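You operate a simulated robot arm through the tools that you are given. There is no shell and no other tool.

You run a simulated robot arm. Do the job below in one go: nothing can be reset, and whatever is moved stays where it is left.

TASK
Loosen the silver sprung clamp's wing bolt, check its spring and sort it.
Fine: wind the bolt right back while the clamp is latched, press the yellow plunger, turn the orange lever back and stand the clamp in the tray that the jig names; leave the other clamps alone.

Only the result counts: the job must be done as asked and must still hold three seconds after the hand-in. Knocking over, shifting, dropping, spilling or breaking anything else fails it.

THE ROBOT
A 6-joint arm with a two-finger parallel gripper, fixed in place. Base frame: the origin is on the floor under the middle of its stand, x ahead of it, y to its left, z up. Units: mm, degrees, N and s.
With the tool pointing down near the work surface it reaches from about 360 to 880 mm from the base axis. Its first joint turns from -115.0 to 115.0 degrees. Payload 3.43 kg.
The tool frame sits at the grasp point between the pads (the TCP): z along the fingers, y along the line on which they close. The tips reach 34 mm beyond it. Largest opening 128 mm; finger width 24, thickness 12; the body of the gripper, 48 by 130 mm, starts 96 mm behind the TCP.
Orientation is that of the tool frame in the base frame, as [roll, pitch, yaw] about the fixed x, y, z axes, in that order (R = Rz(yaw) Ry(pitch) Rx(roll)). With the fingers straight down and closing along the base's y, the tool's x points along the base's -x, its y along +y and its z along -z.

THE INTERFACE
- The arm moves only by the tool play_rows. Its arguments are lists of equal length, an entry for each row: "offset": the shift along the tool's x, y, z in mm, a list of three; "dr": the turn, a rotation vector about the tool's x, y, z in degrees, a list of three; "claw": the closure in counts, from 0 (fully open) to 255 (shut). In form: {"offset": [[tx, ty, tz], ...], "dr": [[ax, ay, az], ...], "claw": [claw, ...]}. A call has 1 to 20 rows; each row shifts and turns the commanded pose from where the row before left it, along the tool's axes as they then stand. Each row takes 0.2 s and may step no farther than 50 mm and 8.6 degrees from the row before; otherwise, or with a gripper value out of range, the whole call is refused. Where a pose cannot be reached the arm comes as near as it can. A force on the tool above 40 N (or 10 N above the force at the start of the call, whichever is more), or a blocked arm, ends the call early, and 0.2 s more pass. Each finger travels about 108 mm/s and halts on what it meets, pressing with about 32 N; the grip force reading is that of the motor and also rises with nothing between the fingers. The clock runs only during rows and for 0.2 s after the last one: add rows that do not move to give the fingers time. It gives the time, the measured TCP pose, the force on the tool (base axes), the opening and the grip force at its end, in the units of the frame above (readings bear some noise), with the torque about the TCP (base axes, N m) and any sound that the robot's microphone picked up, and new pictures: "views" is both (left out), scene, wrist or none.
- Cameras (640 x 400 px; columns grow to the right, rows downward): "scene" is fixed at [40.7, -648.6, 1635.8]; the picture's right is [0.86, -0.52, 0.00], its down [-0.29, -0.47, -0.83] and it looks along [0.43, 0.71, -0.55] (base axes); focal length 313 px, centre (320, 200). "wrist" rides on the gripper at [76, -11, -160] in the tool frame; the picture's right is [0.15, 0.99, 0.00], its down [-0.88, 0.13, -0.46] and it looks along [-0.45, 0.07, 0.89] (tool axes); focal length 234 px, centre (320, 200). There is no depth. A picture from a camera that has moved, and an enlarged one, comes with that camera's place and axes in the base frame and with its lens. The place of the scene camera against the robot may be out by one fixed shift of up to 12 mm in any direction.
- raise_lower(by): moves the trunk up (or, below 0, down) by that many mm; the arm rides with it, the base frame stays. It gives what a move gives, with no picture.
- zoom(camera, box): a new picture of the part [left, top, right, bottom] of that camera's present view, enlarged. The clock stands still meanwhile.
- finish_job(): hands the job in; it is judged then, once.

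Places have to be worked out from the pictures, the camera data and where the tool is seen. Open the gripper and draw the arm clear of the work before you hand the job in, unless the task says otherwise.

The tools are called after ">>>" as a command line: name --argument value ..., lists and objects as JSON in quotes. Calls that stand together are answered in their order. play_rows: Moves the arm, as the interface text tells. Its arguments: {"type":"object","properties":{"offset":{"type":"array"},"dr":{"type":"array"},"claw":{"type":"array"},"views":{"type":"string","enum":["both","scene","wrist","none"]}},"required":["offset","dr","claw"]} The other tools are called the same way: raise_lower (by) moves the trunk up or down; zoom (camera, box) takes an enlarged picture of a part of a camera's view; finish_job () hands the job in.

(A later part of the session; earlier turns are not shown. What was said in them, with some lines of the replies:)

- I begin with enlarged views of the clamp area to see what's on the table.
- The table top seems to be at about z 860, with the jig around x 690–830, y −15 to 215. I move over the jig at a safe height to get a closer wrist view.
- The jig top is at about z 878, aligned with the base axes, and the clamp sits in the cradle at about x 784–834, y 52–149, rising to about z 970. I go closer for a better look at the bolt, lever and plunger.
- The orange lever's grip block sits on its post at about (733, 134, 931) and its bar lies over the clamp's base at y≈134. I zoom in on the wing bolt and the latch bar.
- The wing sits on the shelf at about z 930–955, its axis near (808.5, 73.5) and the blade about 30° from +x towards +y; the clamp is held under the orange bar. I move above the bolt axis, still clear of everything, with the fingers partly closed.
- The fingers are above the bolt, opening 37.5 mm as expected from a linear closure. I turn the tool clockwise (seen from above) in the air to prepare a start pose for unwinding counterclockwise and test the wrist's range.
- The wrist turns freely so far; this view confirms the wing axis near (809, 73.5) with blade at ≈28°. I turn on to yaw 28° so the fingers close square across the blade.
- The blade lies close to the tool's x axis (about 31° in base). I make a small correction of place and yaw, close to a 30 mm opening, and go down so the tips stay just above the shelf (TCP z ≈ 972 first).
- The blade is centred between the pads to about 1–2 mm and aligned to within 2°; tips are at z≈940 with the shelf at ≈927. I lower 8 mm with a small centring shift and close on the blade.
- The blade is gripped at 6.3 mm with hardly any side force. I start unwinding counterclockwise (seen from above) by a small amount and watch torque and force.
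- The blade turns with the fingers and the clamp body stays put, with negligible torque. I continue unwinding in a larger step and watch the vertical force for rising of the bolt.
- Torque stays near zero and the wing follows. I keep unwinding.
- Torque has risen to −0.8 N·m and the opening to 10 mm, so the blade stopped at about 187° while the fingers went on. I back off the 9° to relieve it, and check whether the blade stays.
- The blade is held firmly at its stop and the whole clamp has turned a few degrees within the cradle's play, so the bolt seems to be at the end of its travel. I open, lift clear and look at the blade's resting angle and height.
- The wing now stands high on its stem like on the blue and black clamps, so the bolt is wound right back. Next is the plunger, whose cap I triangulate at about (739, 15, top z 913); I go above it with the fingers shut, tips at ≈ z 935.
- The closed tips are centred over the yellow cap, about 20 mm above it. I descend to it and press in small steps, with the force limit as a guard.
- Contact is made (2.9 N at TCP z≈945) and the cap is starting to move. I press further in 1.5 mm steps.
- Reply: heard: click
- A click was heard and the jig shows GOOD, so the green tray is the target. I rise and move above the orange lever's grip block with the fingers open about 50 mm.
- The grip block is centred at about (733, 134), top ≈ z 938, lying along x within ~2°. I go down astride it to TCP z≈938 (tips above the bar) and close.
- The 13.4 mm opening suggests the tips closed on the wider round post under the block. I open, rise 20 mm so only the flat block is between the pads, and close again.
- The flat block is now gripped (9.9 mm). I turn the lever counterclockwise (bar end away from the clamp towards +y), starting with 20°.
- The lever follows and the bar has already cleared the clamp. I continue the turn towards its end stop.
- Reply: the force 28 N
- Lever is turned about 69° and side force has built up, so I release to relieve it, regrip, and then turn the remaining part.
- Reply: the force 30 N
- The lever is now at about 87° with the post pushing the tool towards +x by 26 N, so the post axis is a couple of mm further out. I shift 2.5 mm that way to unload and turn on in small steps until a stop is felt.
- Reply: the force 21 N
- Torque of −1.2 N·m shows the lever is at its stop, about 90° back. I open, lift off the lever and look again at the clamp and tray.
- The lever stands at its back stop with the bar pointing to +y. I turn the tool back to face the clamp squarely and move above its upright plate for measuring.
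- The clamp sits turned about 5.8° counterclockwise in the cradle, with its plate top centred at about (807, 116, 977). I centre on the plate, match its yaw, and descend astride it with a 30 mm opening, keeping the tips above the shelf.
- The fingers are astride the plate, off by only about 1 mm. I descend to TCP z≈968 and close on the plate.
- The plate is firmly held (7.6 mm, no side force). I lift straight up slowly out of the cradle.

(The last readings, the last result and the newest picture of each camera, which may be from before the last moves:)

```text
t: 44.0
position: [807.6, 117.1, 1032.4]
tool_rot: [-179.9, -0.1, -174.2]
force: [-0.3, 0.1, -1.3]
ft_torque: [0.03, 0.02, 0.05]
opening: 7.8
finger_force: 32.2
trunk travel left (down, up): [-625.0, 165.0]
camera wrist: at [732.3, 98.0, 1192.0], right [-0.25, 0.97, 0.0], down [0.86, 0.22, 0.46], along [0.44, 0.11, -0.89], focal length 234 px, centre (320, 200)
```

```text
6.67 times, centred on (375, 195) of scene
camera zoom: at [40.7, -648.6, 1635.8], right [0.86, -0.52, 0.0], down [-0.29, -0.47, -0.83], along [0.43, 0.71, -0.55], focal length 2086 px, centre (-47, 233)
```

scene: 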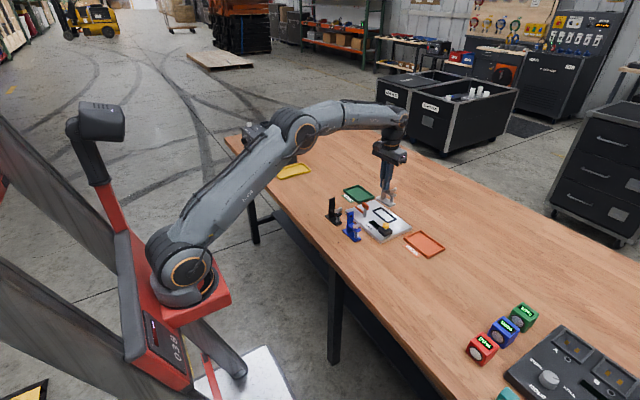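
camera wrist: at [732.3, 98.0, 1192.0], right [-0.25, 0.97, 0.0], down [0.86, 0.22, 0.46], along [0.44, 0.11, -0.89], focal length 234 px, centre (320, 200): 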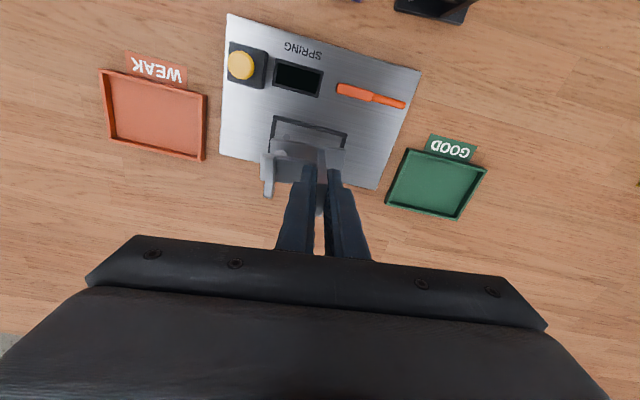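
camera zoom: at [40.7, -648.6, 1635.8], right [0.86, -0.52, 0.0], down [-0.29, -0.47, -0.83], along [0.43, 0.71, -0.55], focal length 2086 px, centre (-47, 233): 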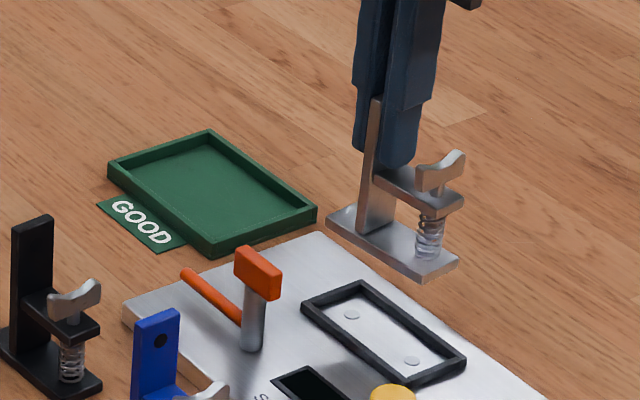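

The clamp is out, upright, and light. I square the tool up with the base axes and carry it at this height towards the green tray (centre about (827, 298)).

>>> play_rows --offset '[[0, 0, 0], [-1, 30, 0], [-1, 35, 0], [-1, 40, 0], [-1, 40, 0], [0, 30, 0], [0, 13, 0], [0, 0, 0]]' --dr '[[0, 0, 5.8], [0, 0, 0], [0, 0, 0], [0, 0, 0], [0, 0, 0], [0, 0, 0], [0, 0, 0], [0, 0, 0]]' --claw '[255, 255, 255, 255, 255, 255, 255, 255]' --views "both"

>>> zoom --camera "wrist" --box '[220, 90, 420, 215]'

>>> zoom --camera "scene" --box '[325, 150, 405, 210]'

```text
t: 45.8
position: [811.9, 306.6, 1033.9]
tool_rot: [180.0, 0.0, -180.0]
force: [0.4, 0.3, -1.8]
ft_torque: [0.02, -0.01, -0.03]
opening: 8.0
finger_force: 32.0
trunk travel left (down, up): [-625.0, 165.0]
camera wrist: at [734.9, 294.5, 1192.1], right [-0.15, 0.99, 0.0], down [0.88, 0.13, 0.46], along [0.45, 0.07, -0.89], focal length 234 px, centre (320, 200)
```

scene: 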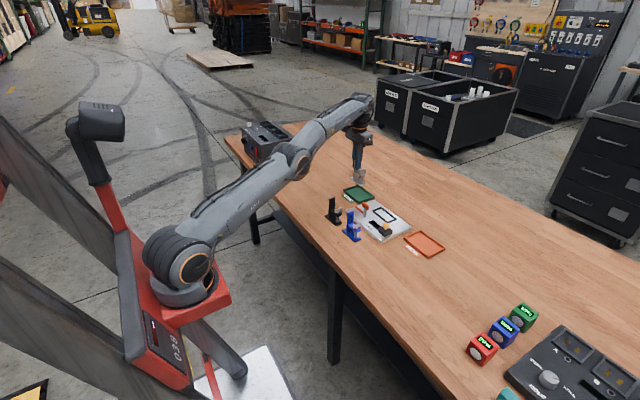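
wrist: 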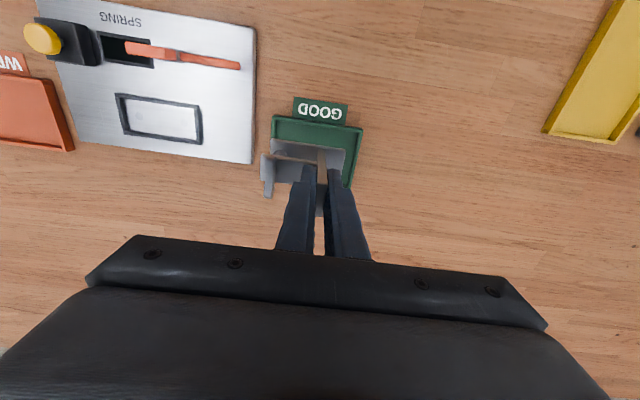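

```text
3.20 times, centred on (320, 152) of wrist
camera zoom: at [734.9, 294.5, 1192.1], right [-0.15, 0.99, 0.0], down [0.88, 0.13, 0.46], along [0.45, 0.07, -0.89], focal length 749 px, centre (320, 352)
```

zoom: 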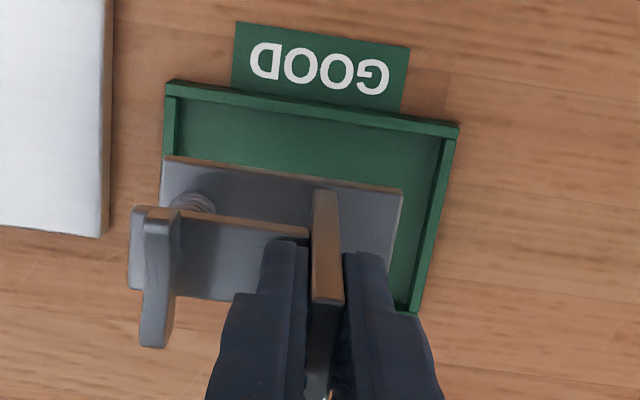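

```text
6.67 times, centred on (365, 180) of scene
camera zoom: at [40.7, -648.6, 1635.8], right [0.86, -0.52, 0.0], down [-0.29, -0.47, -0.83], along [0.43, 0.71, -0.55], focal length 2086 px, centre (20, 333)
```

zoom: 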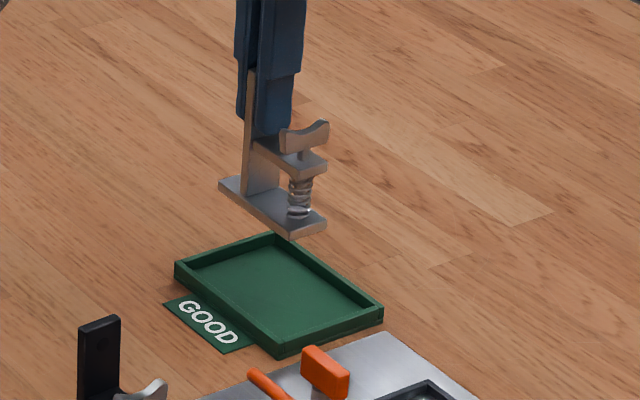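

The tray's rim spans about x 786–873, y 238–362, and the clamp hangs above it slightly near the front wall. I shift 5 mm further out and lower to just above the rim height.

>>> play_rows --offset '[[-5, 0, 0], [0, 0, 15], [0, 0, 15], [0, 0, 15], [0, 0, 15], [0, 0, 0]]' --dr '[[0, 0, 0], [0, 0, 0], [0, 0, 0], [0, 0, 0], [0, 0, 0], [0, 0, 0]]' --claw '[255, 255, 255, 255, 255, 255]' --views "both"

>>> zoom --camera "wrist" --box '[220, 90, 420, 215]'

>>> zoom --camera "scene" --box '[335, 165, 395, 210]'

```text
t: 47.2
position: [811.5, 306.9, 972.1]
tool_rot: [-179.9, 0.0, -180.0]
force: [0.4, -0.6, -2.2]
ft_torque: [0.02, 0.01, -0.01]
opening: 8.0
finger_force: 32.4
out of reach, approached as far as the arm can: row 1
trunk travel left (down, up): [-625.0, 165.0]
camera wrist: at [734.5, 294.8, 1132.2], right [-0.15, 0.99, 0.0], down [0.88, 0.13, 0.46], along [0.45, 0.07, -0.89], focal length 234 px, centre (320, 200)
```

scene: 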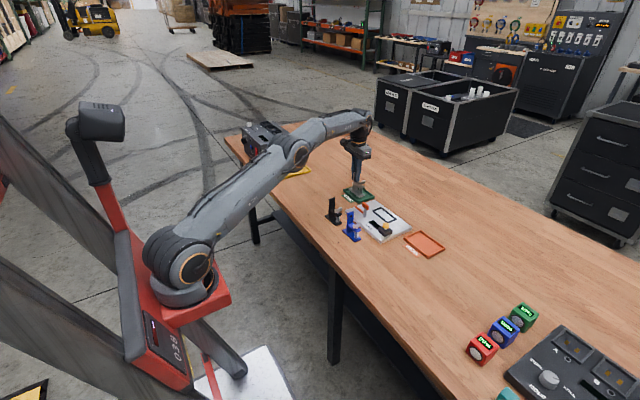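
wrist: 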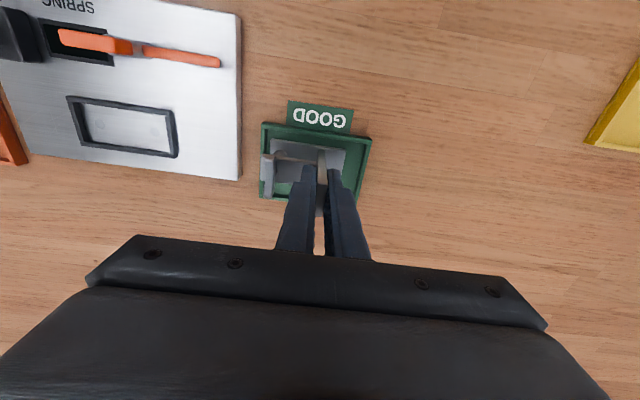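

```text
3.20 times, centred on (320, 152) of wrist
camera zoom: at [734.5, 294.8, 1132.2], right [-0.15, 0.99, 0.0], down [0.88, 0.13, 0.46], along [0.45, 0.07, -0.89], focal length 749 px, centre (320, 352)
```

zoom: 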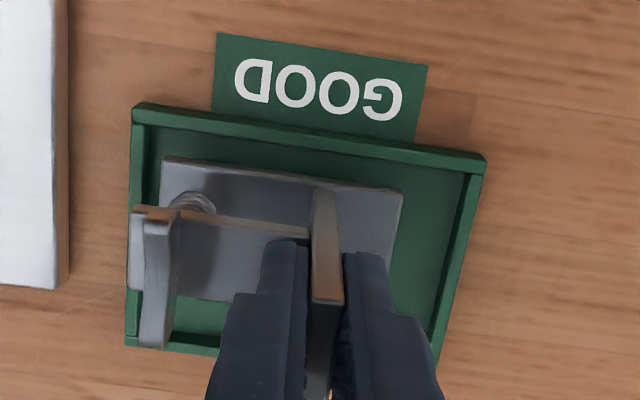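

```text
8.89 times, centred on (365, 188) of scene
camera zoom: at [40.7, -648.6, 1635.8], right [0.86, -0.52, 0.0], down [-0.29, -0.47, -0.83], along [0.43, 0.71, -0.55], focal length 2782 px, centre (-80, 311)
```

zoom: 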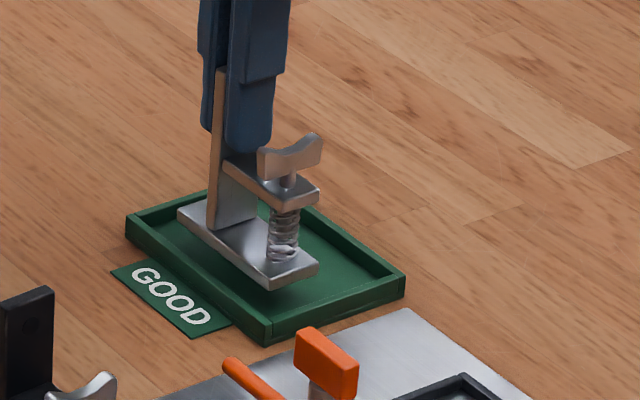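

At the higher level the +x shift was out of reach; here the base clears the front wall by only ~4 mm. I try the shift again now that the arm is lower.

>>> play_rows --offset '[[0, 0, 4], [-2.5, 0, 0], [-2.5, 0, 0], [0, 0, 0]]' --dr '[[0, 0, 0], [0, 0, 0], [0, 0, 0], [0, 0, 0]]' --claw '[255, 255, 255, 255]' --views "wrist"

>>> zoom --camera "wrist" --box '[220, 90, 420, 215]'

```text
t: 48.2
position: [816.4, 304.8, 970.0]
tool_rot: [-179.9, 0.0, -180.0]
force: [0.0, -0.8, -1.2]
ft_torque: [0.08, -0.03, -0.03]
opening: 7.5
finger_force: 31.6
trunk travel left (down, up): [-625.0, 165.0]
camera wrist: at [739.8, 293.9, 1128.9], right [-0.15, 0.99, 0.0], down [0.88, 0.13, 0.46], along [0.45, 0.07, -0.89], focal length 234 px, centre (320, 200)
```

wrist: 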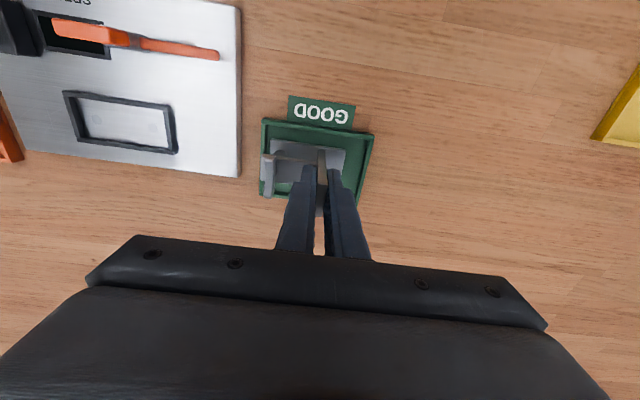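

```text
3.20 times, centred on (320, 152) of wrist
camera zoom: at [739.8, 293.9, 1128.9], right [-0.15, 0.99, 0.0], down [0.88, 0.13, 0.46], along [0.45, 0.07, -0.89], focal length 749 px, centre (320, 352)
```

zoom: 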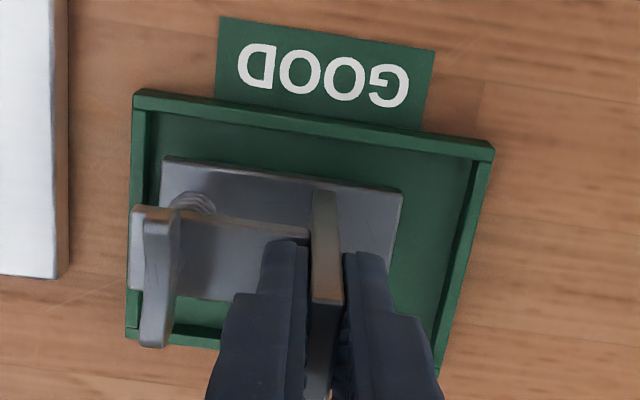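

The clamp's base now has about 9 mm of room at the front and left walls. I lower it gently and watch for contact with the tray floor.

>>> play_rows --offset '[[0, 0, 3], [0, 0, 3], [0, 0, 3], [0, 0, 2], [0, 0, 0]]' --dr '[[0, 0, 0], [0, 0, 0], [0, 0, 0], [0, 0, 0], [0, 0, 0]]' --claw '[255, 255, 255, 255, 255]' --views "none"

>>> zoom --camera "scene" --box '[345, 170, 385, 210]'

```text
t: 49.4
position: [816.1, 305.2, 958.8]
tool_rot: [180.0, -0.1, 180.0]
force: [0.0, 0.3, -1.2]
ft_torque: [0.04, 0.0, 0.02]
opening: 7.9
finger_force: 31.7
trunk travel left (down, up): [-625.0, 165.0]
```

```text
10.00 times, centred on (365, 190) of scene
camera zoom: at [40.7, -648.6, 1635.8], right [0.86, -0.52, 0.0], down [-0.29, -0.47, -0.83], along [0.43, 0.71, -0.55], focal length 3129 px, centre (-130, 300)
```

zoom: 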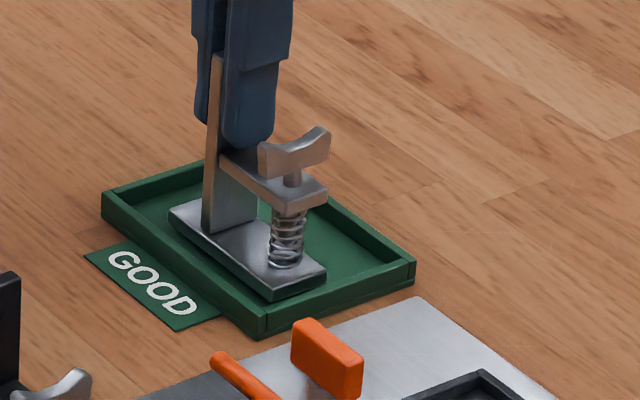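

No contact yet. I keep lowering in 2 mm steps.

>>> play_rows --offset '[[0, 0, 2], [0, 0, 2], [0, 0, 1.5], [0, 0, 0]]' --dr '[[0, 0, 0], [0, 0, 0], [0, 0, 0], [0, 0, 0]]' --claw '[255, 255, 255, 255]' --views "none"

>>> zoom --camera "scene" --box '[345, 170, 385, 210]'

```text
t: 50.4
position: [816.0, 305.7, 954.2]
tool_rot: [179.9, 0.1, 180.0]
force: [2.5, -0.7, 13.0]
ft_torque: [-0.16, 0.0, 0.03]
opening: 7.9
finger_force: 31.9
trunk travel left (down, up): [-625.0, 165.0]
```

```text
10.00 times, centred on (365, 190) of scene
camera zoom: at [40.7, -648.6, 1635.8], right [0.86, -0.52, 0.0], down [-0.29, -0.47, -0.83], along [0.43, 0.71, -0.55], focal length 3129 px, centre (-130, 300)
```

zoom: 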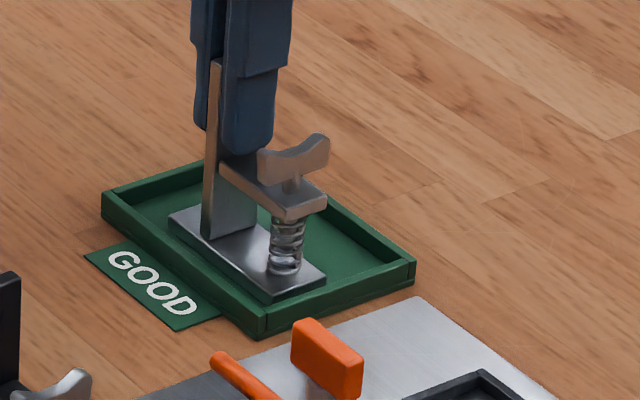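

Contact at 13 N. Before releasing I check closely that the base is on the tray floor and not on a wall.

>>> zoom --camera "scene" --box '[353, 186, 389, 206]'

>>> zoom --camera "wrist" --box '[240, 100, 400, 210]'

```text
16.00 times, centred on (371, 196) of scene
camera zoom: at [40.7, -648.6, 1635.8], right [0.86, -0.52, 0.0], down [-0.29, -0.47, -0.83], along [0.43, 0.71, -0.55], focal length 5007 px, centre (-496, 264)
```

zoom: 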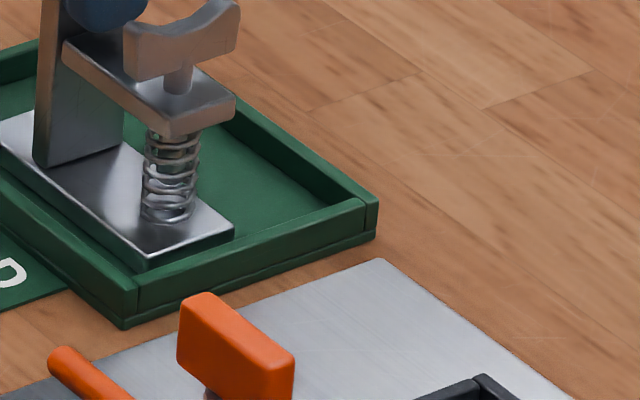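

```text
3.64 times, centred on (320, 155) of wrist
camera zoom: at [739.1, 293.8, 1114.1], right [-0.15, 0.99, 0.0], down [0.88, 0.13, 0.46], along [0.45, 0.07, -0.89], focal length 852 px, centre (320, 364)
```

zoom: 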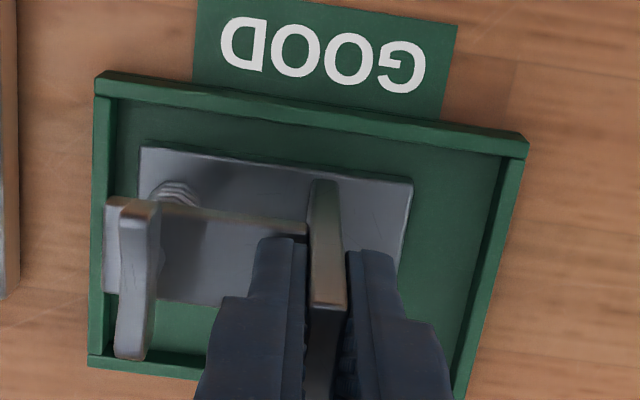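

The base lies inside the tray with gaps all round. I ease the load off slightly, open to about 28 mm and check that the clamp stands before lifting.

>>> play_rows --offset '[[0, 0, -0.7], [0, 0, 0], [0, 0, 0], [0, 0, 0], [0, 0, 0]]' --dr '[[0, 0, 0], [0, 0, 0], [0, 0, 0], [0, 0, 0], [0, 0, 0]]' --claw '[255, 225, 200, 200, 200]' --views "wrist"

>>> zoom --camera "scene" --box '[340, 165, 396, 210]'

>>> zoom --camera "wrist" --box '[240, 100, 400, 210]'

```text
t: 51.6
position: [814.7, 305.6, 953.1]
tool_rot: [-180.0, 0.0, -179.9]
force: [0.1, 0.4, -0.5]
ft_torque: [0.01, 0.02, -0.03]
opening: 27.9
finger_force: 0.0
trunk travel left (down, up): [-625.0, 165.0]
camera wrist: at [738.6, 294.1, 1113.1], right [-0.15, 0.99, 0.0], down [0.88, 0.13, 0.46], along [0.45, 0.07, -0.89], focal length 234 px, centre (320, 200)
```

wrist: 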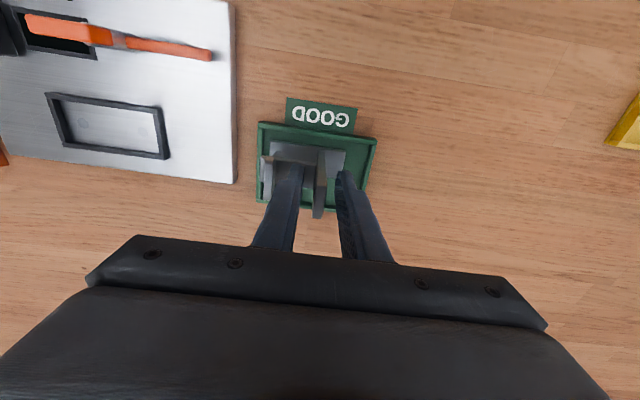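

```text
8.89 times, centred on (368, 188) of scene
camera zoom: at [40.7, -648.6, 1635.8], right [0.86, -0.52, 0.0], down [-0.29, -0.47, -0.83], along [0.43, 0.71, -0.55], focal length 2782 px, centre (-107, 311)
```

zoom: 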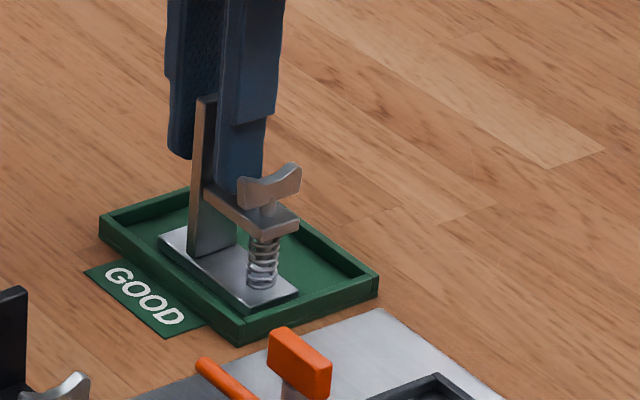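

```text
3.64 times, centred on (320, 155) of wrist
camera zoom: at [738.6, 294.1, 1113.1], right [-0.15, 0.99, 0.0], down [0.88, 0.13, 0.46], along [0.45, 0.07, -0.89], focal length 852 px, centre (320, 364)
```

zoom: 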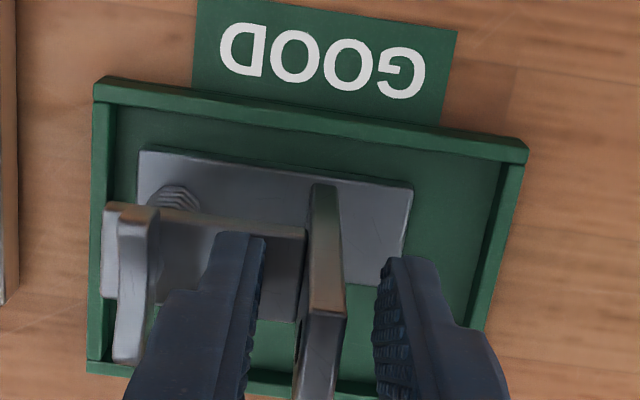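

The clamp stands freely in the green tray, with no force on the tool. I lift straight up and then draw back.

>>> play_rows --offset '[[0, 0, -8], [0, 0, -12], [0, 0, -20], [0, 0, -25], [0, 0, -25], [10, 0, -30], [40, 0, -20], [45, 0, 0], [45, 0, 0], [0, 0, 0]]' --dr '[[0, 0, 0], [0, 0, 0], [0, 0, 0], [0, 0, 0], [0, 0, 0], [0, 0, 0], [0, 0, 0], [0, 0, 0], [0, 0, 0], [0, 0, 0]]' --claw '[200, 200, 200, 200, 200, 150, 100, 50, 0, 0]' --views "both"

>>> zoom --camera "scene" --box '[310, 160, 460, 260]'

>>> zoom --camera "scene" --box '[340, 165, 396, 210]'

```text
t: 53.8
position: [668.1, 300.6, 1090.2]
tool_rot: [-180.0, 0.0, -179.9]
force: [-0.8, 0.0, 0.7]
ft_torque: [-0.01, 0.01, 0.0]
opening: 128.0
finger_force: 0.1
out of reach, approached as far as the arm can: row 5
trunk travel left (down, up): [-625.0, 165.0]
camera wrist: at [592.2, 288.7, 1250.3], right [-0.15, 0.99, 0.0], down [0.88, 0.13, 0.46], along [0.45, 0.07, -0.89], focal length 234 px, centre (320, 200)
```

scene: 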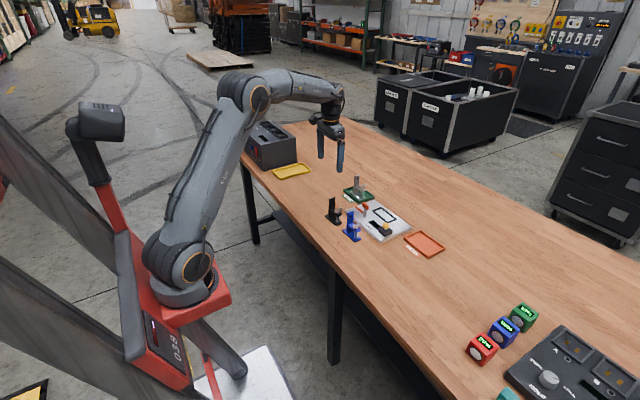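
wrist: 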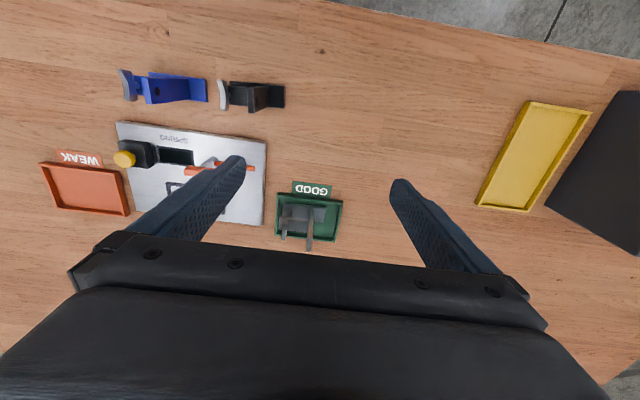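

```text
4.00 times, centred on (385, 210) of scene
camera zoom: at [40.7, -648.6, 1635.8], right [0.86, -0.52, 0.0], down [-0.29, -0.47, -0.83], along [0.43, 0.71, -0.55], focal length 1252 px, centre (60, 160)
```

zoom: 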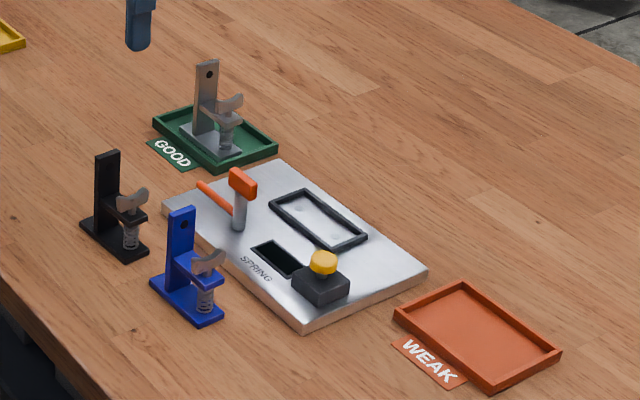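

```text
8.89 times, centred on (368, 188) of scene
camera zoom: at [40.7, -648.6, 1635.8], right [0.86, -0.52, 0.0], down [-0.29, -0.47, -0.83], along [0.43, 0.71, -0.55], focal length 2782 px, centre (-107, 311)
```

zoom: 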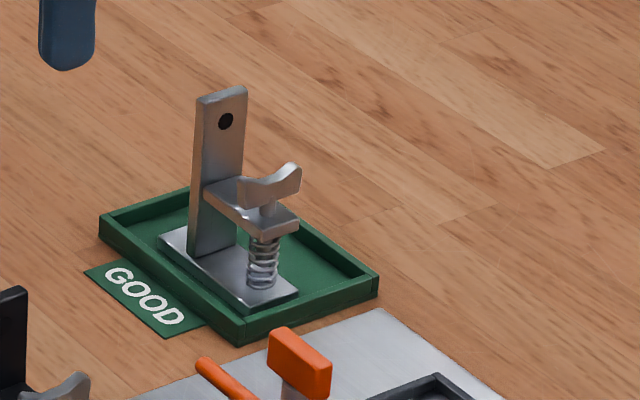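

The silver clamp stands upright in the GOOD tray with its bolt wound out. The lever is back, the other clamps are where they were, and the open gripper is clear, so I hand the job in.

>>> finish_job

```text
The job is handed in.
```

The silver clamp's spring tested GOOD, and the clamp is now standing upright in the green GOOD tray. I've handed the job in; no verdict came back with it.

- **Bolt:** I wound it counterclockwise with the clamp still latched. It turned freely for about 155°, then came up against a firm stop. The wing now stands as high as those on the blue and black clamps.
- **Plunger:** One press gave a click, and the jig's display showed GOOD.
- **Lever:** I turned it back about 90° until it hit its stop, which freed the clamp.
- **Placing:** I lowered the clamp until it touched the tray floor, clear of all four walls. It stayed standing after I let go.

While I worked the bolt, the clamp twisted about 6° in its cradle, which has some play. I squared it up before setting it in the tray. In the last pictures the other clamps were where they had been, and the arm was clear with its gripper open.
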